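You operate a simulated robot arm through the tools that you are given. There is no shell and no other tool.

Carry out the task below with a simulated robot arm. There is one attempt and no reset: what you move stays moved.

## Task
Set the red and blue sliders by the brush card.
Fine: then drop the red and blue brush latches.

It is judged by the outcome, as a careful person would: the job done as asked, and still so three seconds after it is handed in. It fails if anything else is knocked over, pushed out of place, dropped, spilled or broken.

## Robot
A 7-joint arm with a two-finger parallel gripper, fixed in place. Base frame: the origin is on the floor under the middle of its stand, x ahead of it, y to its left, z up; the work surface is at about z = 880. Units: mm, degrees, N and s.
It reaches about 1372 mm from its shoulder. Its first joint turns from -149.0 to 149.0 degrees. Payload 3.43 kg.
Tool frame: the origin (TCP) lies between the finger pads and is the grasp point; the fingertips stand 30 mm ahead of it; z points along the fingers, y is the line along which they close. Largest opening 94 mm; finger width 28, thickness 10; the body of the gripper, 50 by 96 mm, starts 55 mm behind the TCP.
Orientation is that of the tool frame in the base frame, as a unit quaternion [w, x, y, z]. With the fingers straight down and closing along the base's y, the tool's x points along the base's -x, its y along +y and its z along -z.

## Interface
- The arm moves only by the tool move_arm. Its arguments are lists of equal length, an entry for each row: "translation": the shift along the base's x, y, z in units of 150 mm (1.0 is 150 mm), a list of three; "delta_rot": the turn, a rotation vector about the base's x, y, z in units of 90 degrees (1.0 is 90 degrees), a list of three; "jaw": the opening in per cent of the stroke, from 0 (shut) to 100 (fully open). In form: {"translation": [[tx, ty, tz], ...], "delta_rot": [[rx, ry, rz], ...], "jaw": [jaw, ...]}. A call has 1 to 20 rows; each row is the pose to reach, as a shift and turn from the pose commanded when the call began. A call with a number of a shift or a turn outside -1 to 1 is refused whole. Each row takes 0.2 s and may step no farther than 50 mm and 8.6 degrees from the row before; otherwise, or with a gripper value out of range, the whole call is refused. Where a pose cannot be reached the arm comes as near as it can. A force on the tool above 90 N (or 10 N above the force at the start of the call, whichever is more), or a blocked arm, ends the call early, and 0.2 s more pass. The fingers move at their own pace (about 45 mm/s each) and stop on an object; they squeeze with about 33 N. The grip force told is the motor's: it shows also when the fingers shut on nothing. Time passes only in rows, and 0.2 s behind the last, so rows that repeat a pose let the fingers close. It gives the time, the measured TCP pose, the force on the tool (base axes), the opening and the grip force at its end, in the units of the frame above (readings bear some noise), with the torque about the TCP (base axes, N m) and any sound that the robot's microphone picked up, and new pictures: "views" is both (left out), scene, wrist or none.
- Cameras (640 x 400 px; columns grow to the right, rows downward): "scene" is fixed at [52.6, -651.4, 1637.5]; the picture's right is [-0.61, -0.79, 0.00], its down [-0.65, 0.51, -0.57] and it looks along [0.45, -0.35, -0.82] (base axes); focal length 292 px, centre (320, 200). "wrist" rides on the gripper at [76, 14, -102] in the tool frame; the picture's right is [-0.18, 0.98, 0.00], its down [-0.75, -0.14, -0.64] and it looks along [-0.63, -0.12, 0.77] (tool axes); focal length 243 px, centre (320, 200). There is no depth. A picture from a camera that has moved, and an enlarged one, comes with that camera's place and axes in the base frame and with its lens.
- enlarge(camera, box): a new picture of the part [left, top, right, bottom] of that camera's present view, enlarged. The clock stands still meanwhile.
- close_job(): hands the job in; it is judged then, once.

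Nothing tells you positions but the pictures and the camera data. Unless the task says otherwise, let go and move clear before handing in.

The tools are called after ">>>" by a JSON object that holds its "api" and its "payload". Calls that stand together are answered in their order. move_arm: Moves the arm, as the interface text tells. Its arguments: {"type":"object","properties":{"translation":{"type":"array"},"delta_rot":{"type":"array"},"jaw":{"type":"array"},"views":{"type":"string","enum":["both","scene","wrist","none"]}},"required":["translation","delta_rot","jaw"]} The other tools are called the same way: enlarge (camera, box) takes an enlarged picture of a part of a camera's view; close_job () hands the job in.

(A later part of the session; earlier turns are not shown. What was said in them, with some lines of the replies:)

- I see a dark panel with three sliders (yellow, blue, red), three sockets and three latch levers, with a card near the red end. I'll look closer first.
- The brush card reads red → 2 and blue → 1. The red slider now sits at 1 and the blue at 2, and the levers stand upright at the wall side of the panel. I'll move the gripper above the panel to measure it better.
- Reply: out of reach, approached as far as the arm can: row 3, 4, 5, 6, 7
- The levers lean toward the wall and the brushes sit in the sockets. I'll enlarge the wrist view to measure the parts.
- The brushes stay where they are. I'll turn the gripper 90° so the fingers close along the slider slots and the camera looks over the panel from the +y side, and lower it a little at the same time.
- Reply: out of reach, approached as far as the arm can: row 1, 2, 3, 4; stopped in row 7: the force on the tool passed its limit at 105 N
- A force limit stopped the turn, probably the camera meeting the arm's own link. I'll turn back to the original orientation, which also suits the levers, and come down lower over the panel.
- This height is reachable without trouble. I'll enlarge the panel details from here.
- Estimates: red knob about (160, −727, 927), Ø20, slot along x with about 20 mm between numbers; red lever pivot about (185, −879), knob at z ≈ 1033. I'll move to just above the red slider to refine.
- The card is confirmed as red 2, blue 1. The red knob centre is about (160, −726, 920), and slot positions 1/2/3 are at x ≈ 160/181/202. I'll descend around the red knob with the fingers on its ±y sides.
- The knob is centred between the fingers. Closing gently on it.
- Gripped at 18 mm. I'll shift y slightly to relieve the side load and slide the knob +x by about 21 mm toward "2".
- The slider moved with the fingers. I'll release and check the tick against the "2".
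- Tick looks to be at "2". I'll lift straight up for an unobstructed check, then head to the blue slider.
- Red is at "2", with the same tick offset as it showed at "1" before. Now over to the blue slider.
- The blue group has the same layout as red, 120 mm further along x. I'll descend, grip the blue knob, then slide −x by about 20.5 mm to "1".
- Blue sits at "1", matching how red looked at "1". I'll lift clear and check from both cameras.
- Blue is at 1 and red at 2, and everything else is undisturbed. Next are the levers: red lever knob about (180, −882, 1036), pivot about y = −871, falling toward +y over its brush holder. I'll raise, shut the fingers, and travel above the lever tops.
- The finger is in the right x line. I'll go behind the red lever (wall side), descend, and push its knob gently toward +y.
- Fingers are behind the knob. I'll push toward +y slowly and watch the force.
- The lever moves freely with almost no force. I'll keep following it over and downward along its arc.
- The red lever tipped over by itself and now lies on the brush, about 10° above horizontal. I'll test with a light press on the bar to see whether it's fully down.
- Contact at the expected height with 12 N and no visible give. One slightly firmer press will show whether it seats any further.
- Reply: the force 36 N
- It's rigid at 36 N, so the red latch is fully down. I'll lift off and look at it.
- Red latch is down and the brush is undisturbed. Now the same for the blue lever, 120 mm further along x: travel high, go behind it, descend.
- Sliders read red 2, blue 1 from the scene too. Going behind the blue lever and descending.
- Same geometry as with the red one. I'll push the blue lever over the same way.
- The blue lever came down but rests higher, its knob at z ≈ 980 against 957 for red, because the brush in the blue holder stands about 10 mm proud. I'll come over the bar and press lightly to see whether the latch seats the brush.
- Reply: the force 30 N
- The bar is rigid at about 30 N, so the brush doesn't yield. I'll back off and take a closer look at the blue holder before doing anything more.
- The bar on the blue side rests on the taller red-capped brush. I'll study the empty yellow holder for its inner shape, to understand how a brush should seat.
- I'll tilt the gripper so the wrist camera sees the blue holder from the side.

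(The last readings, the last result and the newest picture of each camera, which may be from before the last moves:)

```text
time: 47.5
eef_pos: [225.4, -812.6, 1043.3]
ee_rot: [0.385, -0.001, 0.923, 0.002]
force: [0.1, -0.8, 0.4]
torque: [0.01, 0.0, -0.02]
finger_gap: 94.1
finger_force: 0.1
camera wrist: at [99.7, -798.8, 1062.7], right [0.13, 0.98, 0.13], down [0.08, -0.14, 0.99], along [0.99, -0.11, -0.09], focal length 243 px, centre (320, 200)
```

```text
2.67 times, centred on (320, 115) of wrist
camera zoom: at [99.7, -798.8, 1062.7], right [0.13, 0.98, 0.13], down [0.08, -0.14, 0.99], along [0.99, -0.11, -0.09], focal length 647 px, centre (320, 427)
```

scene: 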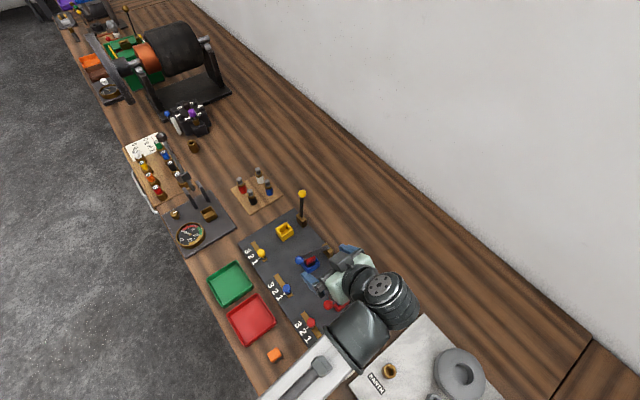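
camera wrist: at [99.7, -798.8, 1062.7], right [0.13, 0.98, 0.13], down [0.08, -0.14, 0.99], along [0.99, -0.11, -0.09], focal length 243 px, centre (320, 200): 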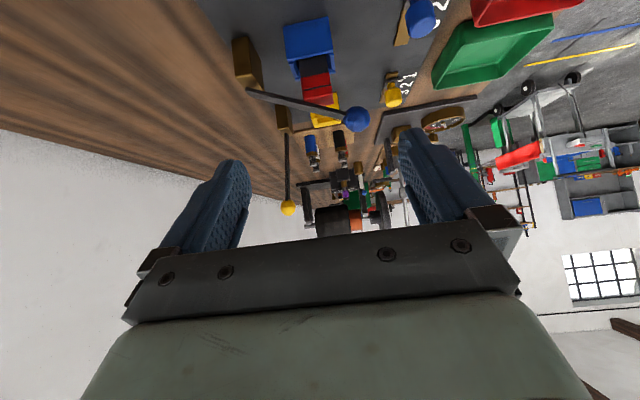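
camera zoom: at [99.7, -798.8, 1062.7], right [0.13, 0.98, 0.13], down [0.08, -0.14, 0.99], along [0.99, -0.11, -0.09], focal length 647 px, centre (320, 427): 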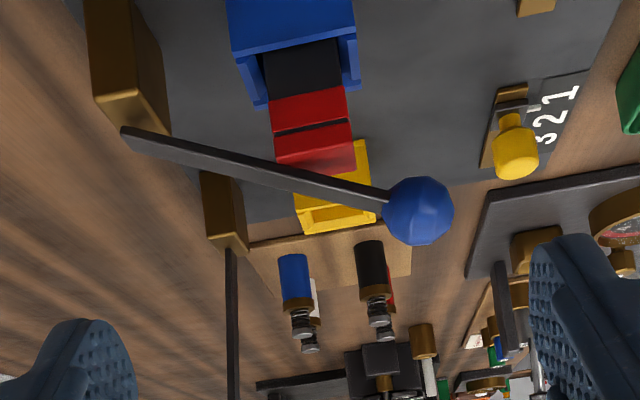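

The side view shows the red-capped brush standing well out of the blue holder, with the lever resting on its cap. I'll take the same view of the red holder to compare.

>>> {"api": "move_arm", "payload": {"translation": [[-0.2, 0, 0.0], [-0.4, 0, 0.0], [-0.6, 0, 0], [-0.8, 0, 0], [-0.8, 0, 0]], "delta_rot": [[0, 0, 0], [0, 0, 0], [0, 0, 0], [0, 0, 0], [0, 0, 0]], "jaw": [100, 100, 100, 100, 100]}}

>>> {"api": "enlarge", "payload": {"camera": "wrist", "box": [210, 0, 430, 150]}}

>>> {"api": "enlarge", "payload": {"camera": "scene", "box": [280, 230, 360, 300]}}

```text
time: 48.7
eef_pos: [101.3, -813.1, 1042.8]
ee_rot: [0.383, -0.001, 0.924, 0.003]
force: [-0.6, 0.9, 0.5]
torque: [-0.01, 0.03, -0.01]
finger_gap: 93.9
finger_force: 0.1
camera wrist: at [-23.7, -800.4, 1062.9], right [0.13, 0.98, 0.13], down [0.08, -0.14, 0.99], along [0.99, -0.11, -0.09], focal length 243 px, centre (320, 200)
```

scene: 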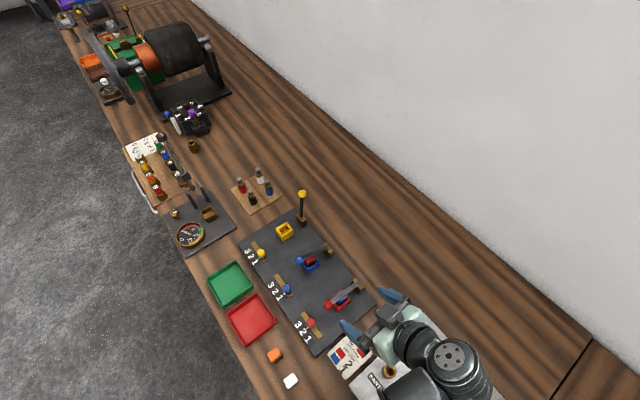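
wrist: 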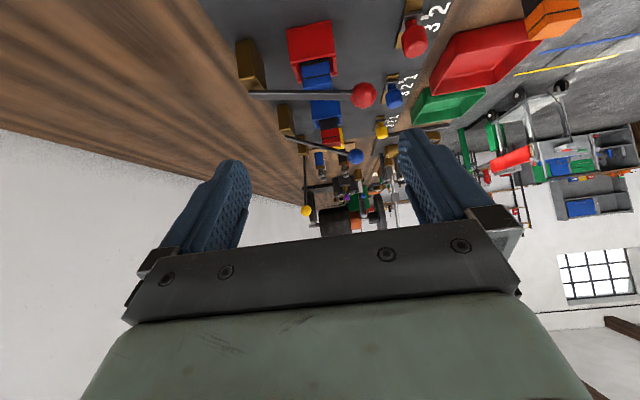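

```text
2.67 times, centred on (320, 75) of wrist
camera zoom: at [-23.7, -800.4, 1062.9], right [0.13, 0.98, 0.13], down [0.08, -0.14, 0.99], along [0.99, -0.11, -0.09], focal length 647 px, centre (320, 533)
```

zoom: 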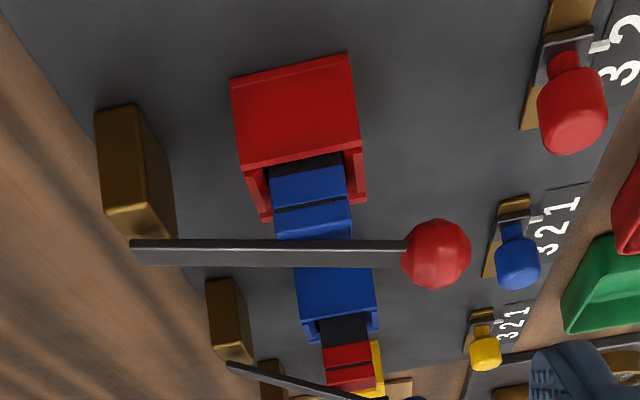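

```text
5.71 times, centred on (320, 265) of scene
camera zoom: at [52.6, -651.4, 1637.5], right [-0.61, -0.79, 0.0], down [-0.65, 0.51, -0.57], along [0.45, -0.35, -0.82], focal length 1670 px, centre (320, -171)
```

zoom: 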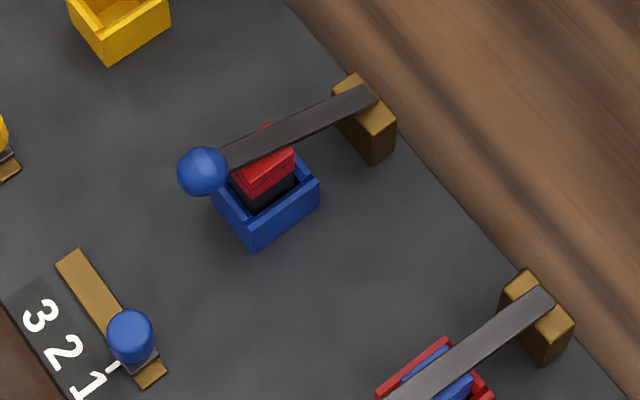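

Red's latch sits about 12° above horizontal and blue's about 25°. I'll look at the loose brushes from the side to judge brush length, and so whether the one in the blue holder is unseated or just longer.

>>> {"api": "move_arm", "payload": {"translation": [[0, 0.2, 0.0], [0, 0.4, -0.05], [0, 0.6, -0.15], [0, 0.75, -0.25], [0, 0.75, -0.3], [0, 0.75, -0.3]], "delta_rot": [[0, 0, 0], [0, 0, 0], [0, 0, 0], [0, 0, 0], [0, 0, 0], [0, 0, 0]], "jaw": [100, 100, 100, 100, 100, 100]}}

>>> {"api": "enlarge", "payload": {"camera": "wrist", "box": [340, 20, 560, 160]}}

>>> {"api": "enlarge", "payload": {"camera": "wrist", "box": [120, 20, 340, 160]}}

>>> {"api": "enlarge", "payload": {"camera": "scene", "box": [240, 200, 400, 320]}}

```text
time: 50.1
eef_pos: [105.2, -698.2, 998.3]
ee_rot: [0.384, 0.0, 0.924, 0.002]
force: [-0.8, 0.2, 0.4]
torque: [0.03, 0.03, 0.0]
finger_gap: 94.2
finger_force: 0.0
camera wrist: at [-20.6, -685.3, 1017.1], right [0.13, 0.98, 0.13], down [0.08, -0.14, 0.99], along [0.99, -0.11, -0.09], focal length 243 px, centre (320, 200)
```

scene: 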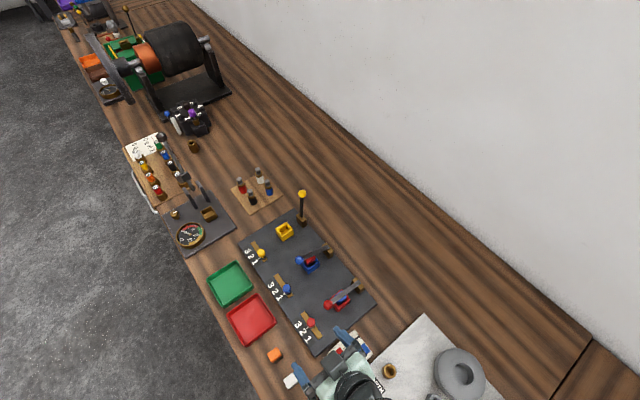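
wrist: 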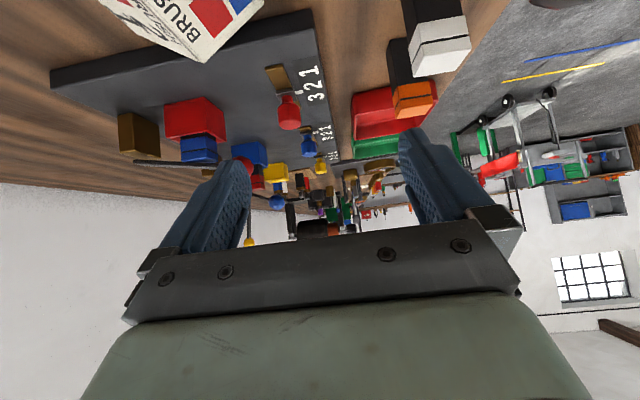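

```text
2.86 times, centred on (450, 90) of wrist
camera zoom: at [-20.6, -685.3, 1017.1], right [0.13, 0.98, 0.13], down [0.08, -0.14, 0.99], along [0.99, -0.11, -0.09], focal length 693 px, centre (-51, 514)
```

zoom: 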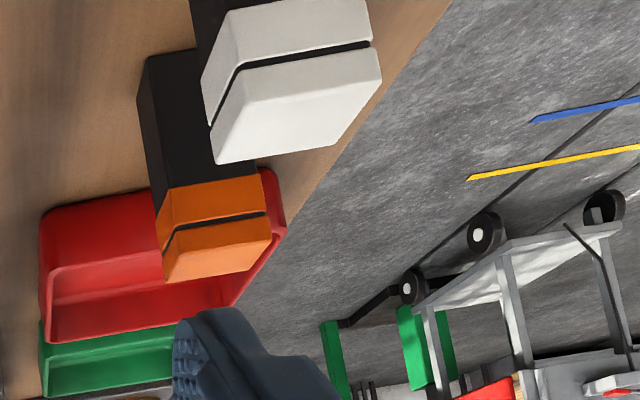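

```text
2.86 times, centred on (230, 90) of wrist
camera zoom: at [-20.6, -685.3, 1017.1], right [0.13, 0.98, 0.13], down [0.08, -0.14, 0.99], along [0.99, -0.11, -0.09], focal length 693 px, centre (577, 514)
```

zoom: 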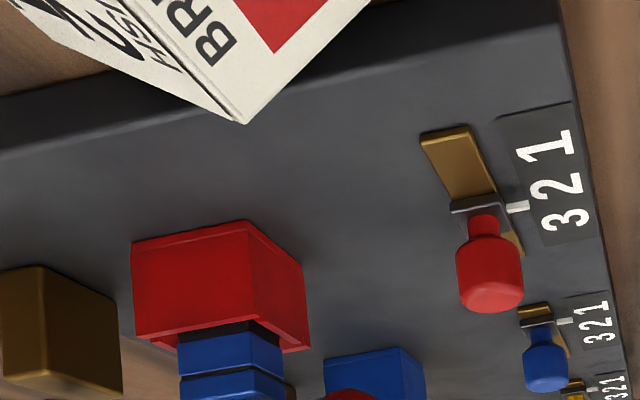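

```text
3.33 times, centred on (320, 260) of scene
camera zoom: at [52.6, -651.4, 1637.5], right [-0.61, -0.79, 0.0], down [-0.65, 0.51, -0.57], along [0.45, -0.35, -0.82], focal length 974 px, centre (320, 0)
```

zoom: 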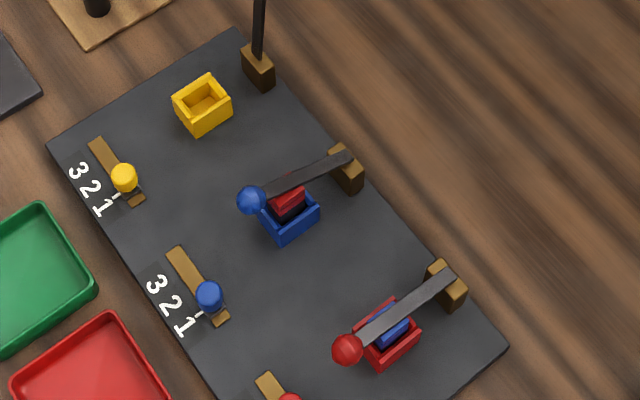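

Orange's brush measures about 60 mm tall. Checking the white one too will show whether brush lengths vary naturally.

>>> {"api": "move_arm", "payload": {"translation": [[-0.05, 0.02, 0.05], [-0.1, 0.05, 0.1], [-0.1, 0.1, 0.1], [-0.1, 0.1, 0.1]], "delta_rot": [[0, 0.08, 0], [0, 0.16, 0], [0, 0.2, 0], [0, 0.2, 0]], "jaw": [100, 100, 100, 100], "views": "wrist"}}

>>> {"api": "enlarge", "payload": {"camera": "wrist", "box": [360, 0, 520, 120]}}

>>> {"api": "enlarge", "payload": {"camera": "scene", "box": [240, 200, 320, 260]}}

```text
time: 51.1
eef_pos: [90.8, -683.9, 1011.1]
ee_rot: [0.235, 0.0, 0.972, 0.002]
force: [0.0, -0.1, 0.0]
torque: [-0.04, -0.01, -0.02]
finger_gap: 94.0
finger_force: 0.0
camera wrist: at [-23.1, -671.3, 1069.9], right [0.16, 0.98, 0.09], down [0.38, -0.15, 0.91], along [0.91, -0.12, -0.4], focal length 243 px, centre (320, 200)
```

wrist: 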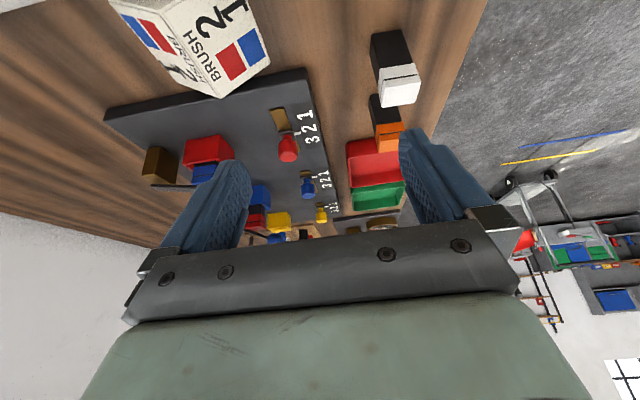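

```text
3.33 times, centred on (440, 60) of wrist
camera zoom: at [-23.1, -671.3, 1069.9], right [0.16, 0.98, 0.09], down [0.38, -0.15, 0.91], along [0.91, -0.12, -0.4], focal length 809 px, centre (-80, 667)
```

zoom: 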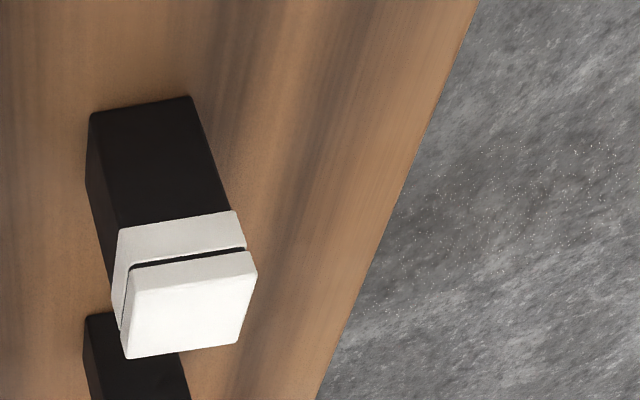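

```text
6.67 times, centred on (280, 230) of scene
camera zoom: at [52.6, -651.4, 1637.5], right [-0.61, -0.79, 0.0], down [-0.65, 0.51, -0.57], along [0.45, -0.35, -0.82], focal length 1948 px, centre (587, 0)
```

zoom: 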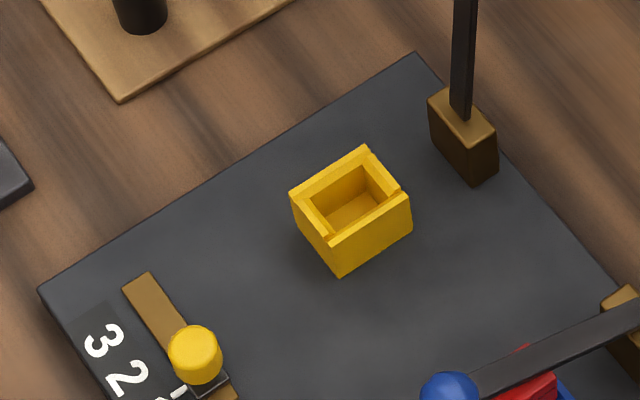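

White measures about 57 mm, the same as orange, so full-length brushes are about 58 mm. I'll check the empty yellow holder's floor depth to see whether a full-length brush resting on it reaches z ≈ 958, the height of the one in the blue holder.

>>> {"api": "enlarge", "payload": {"camera": "scene", "box": [272, 216, 298, 242]}}

>>> {"api": "enlarge", "payload": {"camera": "scene", "box": [290, 240, 340, 280]}}

>>> {"api": "enlarge", "payload": {"camera": "scene", "box": [320, 275, 370, 315]}}

```text
15.38 times, centred on (285, 229) of scene
camera zoom: at [52.6, -651.4, 1637.5], right [-0.61, -0.79, 0.0], down [-0.65, 0.51, -0.57], along [0.45, -0.35, -0.82], focal length 4496 px, centre (858, -246)
```

zoom: 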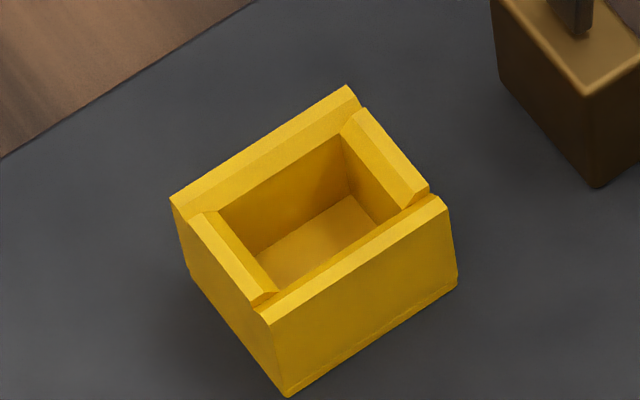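

```text
10.00 times, centred on (315, 260) of scene
camera zoom: at [52.6, -651.4, 1637.5], right [-0.61, -0.79, 0.0], down [-0.65, 0.51, -0.57], along [0.45, -0.35, -0.82], focal length 2922 px, centre (370, -400)
```

zoom: 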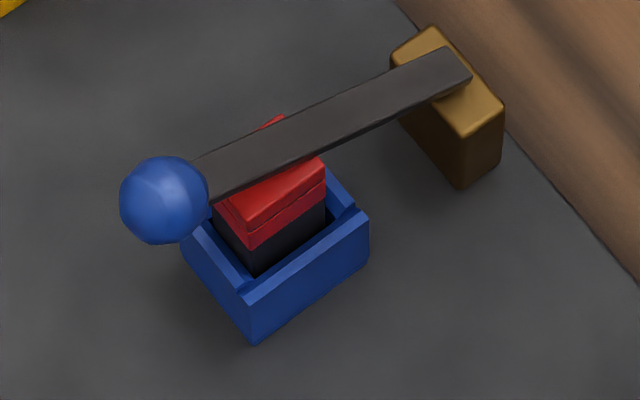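

```text
10.00 times, centred on (345, 295) of scene
camera zoom: at [52.6, -651.4, 1637.5], right [-0.61, -0.79, 0.0], down [-0.65, 0.51, -0.57], along [0.45, -0.35, -0.82], focal length 2922 px, centre (70, -750)
```

zoom: 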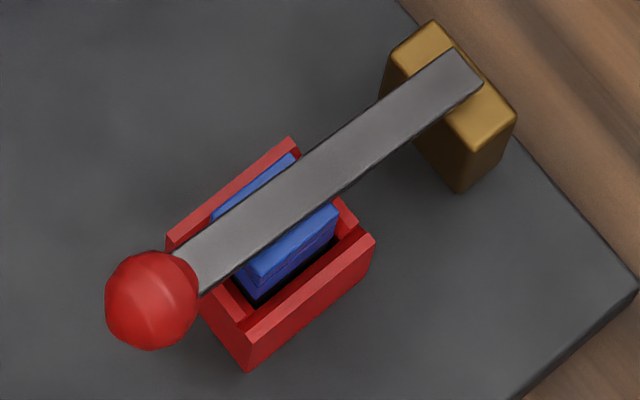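

The yellow holder's floor is about 8 mm above the panel, so a full-length brush on it tops out near z ≈ 959. The red-capped brush in the blue holder is therefore fully seated, and the blue latch lies on it as far down as it can go; it held rigid under the press. I'll raise the arm clear and do a final check.

>>> {"api": "move_arm", "payload": {"translation": [[0, 0, 0.15], [0, 0, 0.3], [0, 0, 0.45], [0, 0, 0.6], [0, 0, 0.6]], "delta_rot": [[0, 0, 0], [0, 0, 0], [0, 0, 0], [0, 0, 0], [0, 0, 0]], "jaw": [100, 100, 100, 100, 100]}}

>>> {"api": "enlarge", "payload": {"camera": "scene", "box": [240, 220, 380, 350]}}

>>> {"api": "enlarge", "payload": {"camera": "wrist", "box": [130, 30, 370, 200]}}

>>> {"api": "enlarge", "payload": {"camera": "scene", "box": [265, 275, 325, 345]}}

```text
time: 52.3
eef_pos: [91.7, -683.8, 1104.1]
ee_rot: [0.234, 0.0, 0.972, 0.003]
force: [-0.3, 0.0, -0.9]
torque: [-0.02, -0.02, 0.01]
finger_gap: 94.1
finger_force: 0.0
camera wrist: at [-22.3, -670.4, 1161.3], right [0.16, 0.98, 0.09], down [0.38, -0.15, 0.91], along [0.91, -0.11, -0.4], focal length 243 px, centre (320, 200)
```

scene: 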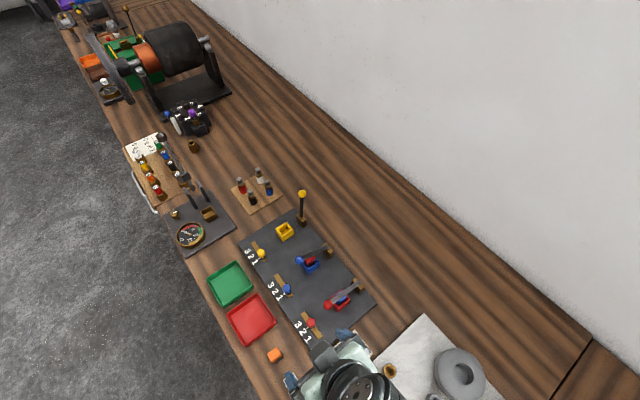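
wrist: 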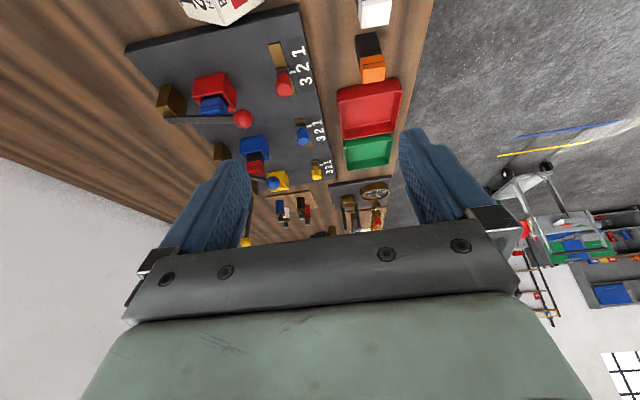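

```text
3.08 times, centred on (310, 285) of scene
camera zoom: at [52.6, -651.4, 1637.5], right [-0.61, -0.79, 0.0], down [-0.65, 0.51, -0.57], along [0.45, -0.35, -0.82], focal length 899 px, centre (351, -62)
```

zoom: 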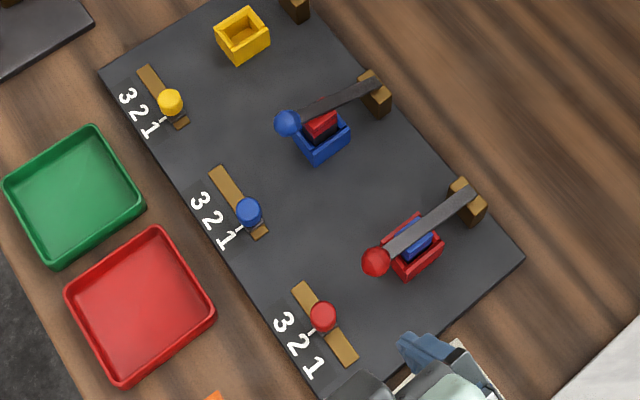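

```text
2.35 times, centred on (250, 115) of wrist
camera zoom: at [-22.3, -670.4, 1161.3], right [0.16, 0.98, 0.09], down [0.38, -0.15, 0.91], along [0.91, -0.11, -0.4], focal length 571 px, centre (485, 400)
```

zoom: 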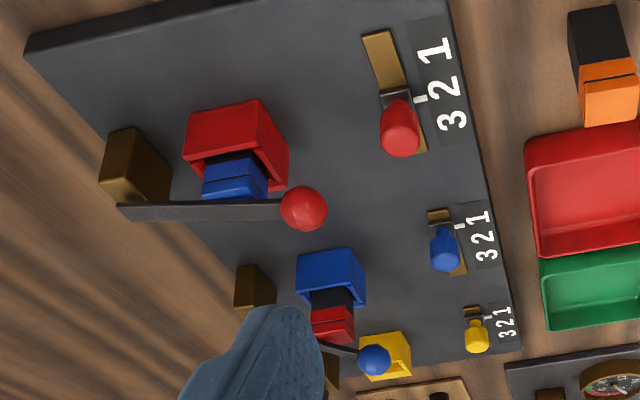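

```text
5.71 times, centred on (295, 310) of scene
camera zoom: at [52.6, -651.4, 1637.5], right [-0.61, -0.79, 0.0], down [-0.65, 0.51, -0.57], along [0.45, -0.35, -0.82], focal length 1670 px, centre (463, -429)
```

zoom: 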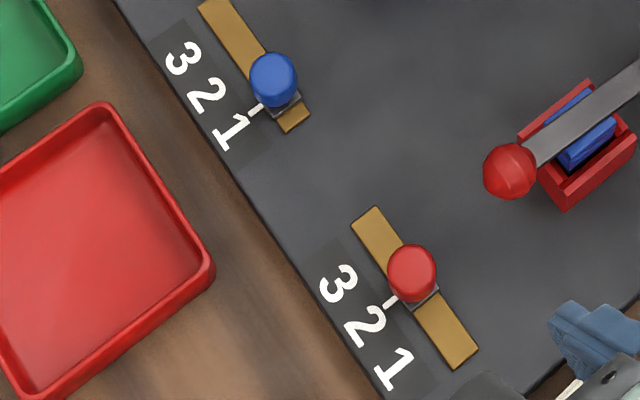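

The red slider is at 2 and the blue slider at 1, as the card says. The red and blue latches are both down on their brushes. The yellow slider and lever, the loose brushes and the trays look untouched, and the card is still in place. The arm is clear, so I'm handing in.

>>> {"api": "close_job", "payload": {}}

```text
The job is handed in.
```

I set both sliders to the brush card, dropped both latches and handed the job in. No verdict on it came back.

- **Sliders:** the red slider is now at 2 and the blue at 1. I matched each slider to the card by its knob colour.
- **Latches:** both levers lie on their brushes. Pressing them with about 30–36 N did not move them further.
- **Blue latch height:** it rests about 25° above horizontal, against about 12° for red, because the brush under it is taller. From its height and the depth of the empty yellow holder, I judged that brush to be fully seated.
- **Swapped brushes:** the red-capped brush is in the blue holder and the blue-capped one is in the red holder. You didn't ask me to move them, so I left them there. If the card's colours mean the brush caps rather than the sliders, the two settings would be the other way round.

Early on, while I was turning the gripper above the panel, the arm stopped on its force limit. It was probably touching its own link, and I saw nothing disturbed. At the last check, the yellow slider and lever, the loose brushes, the card and the trays looked untouched.
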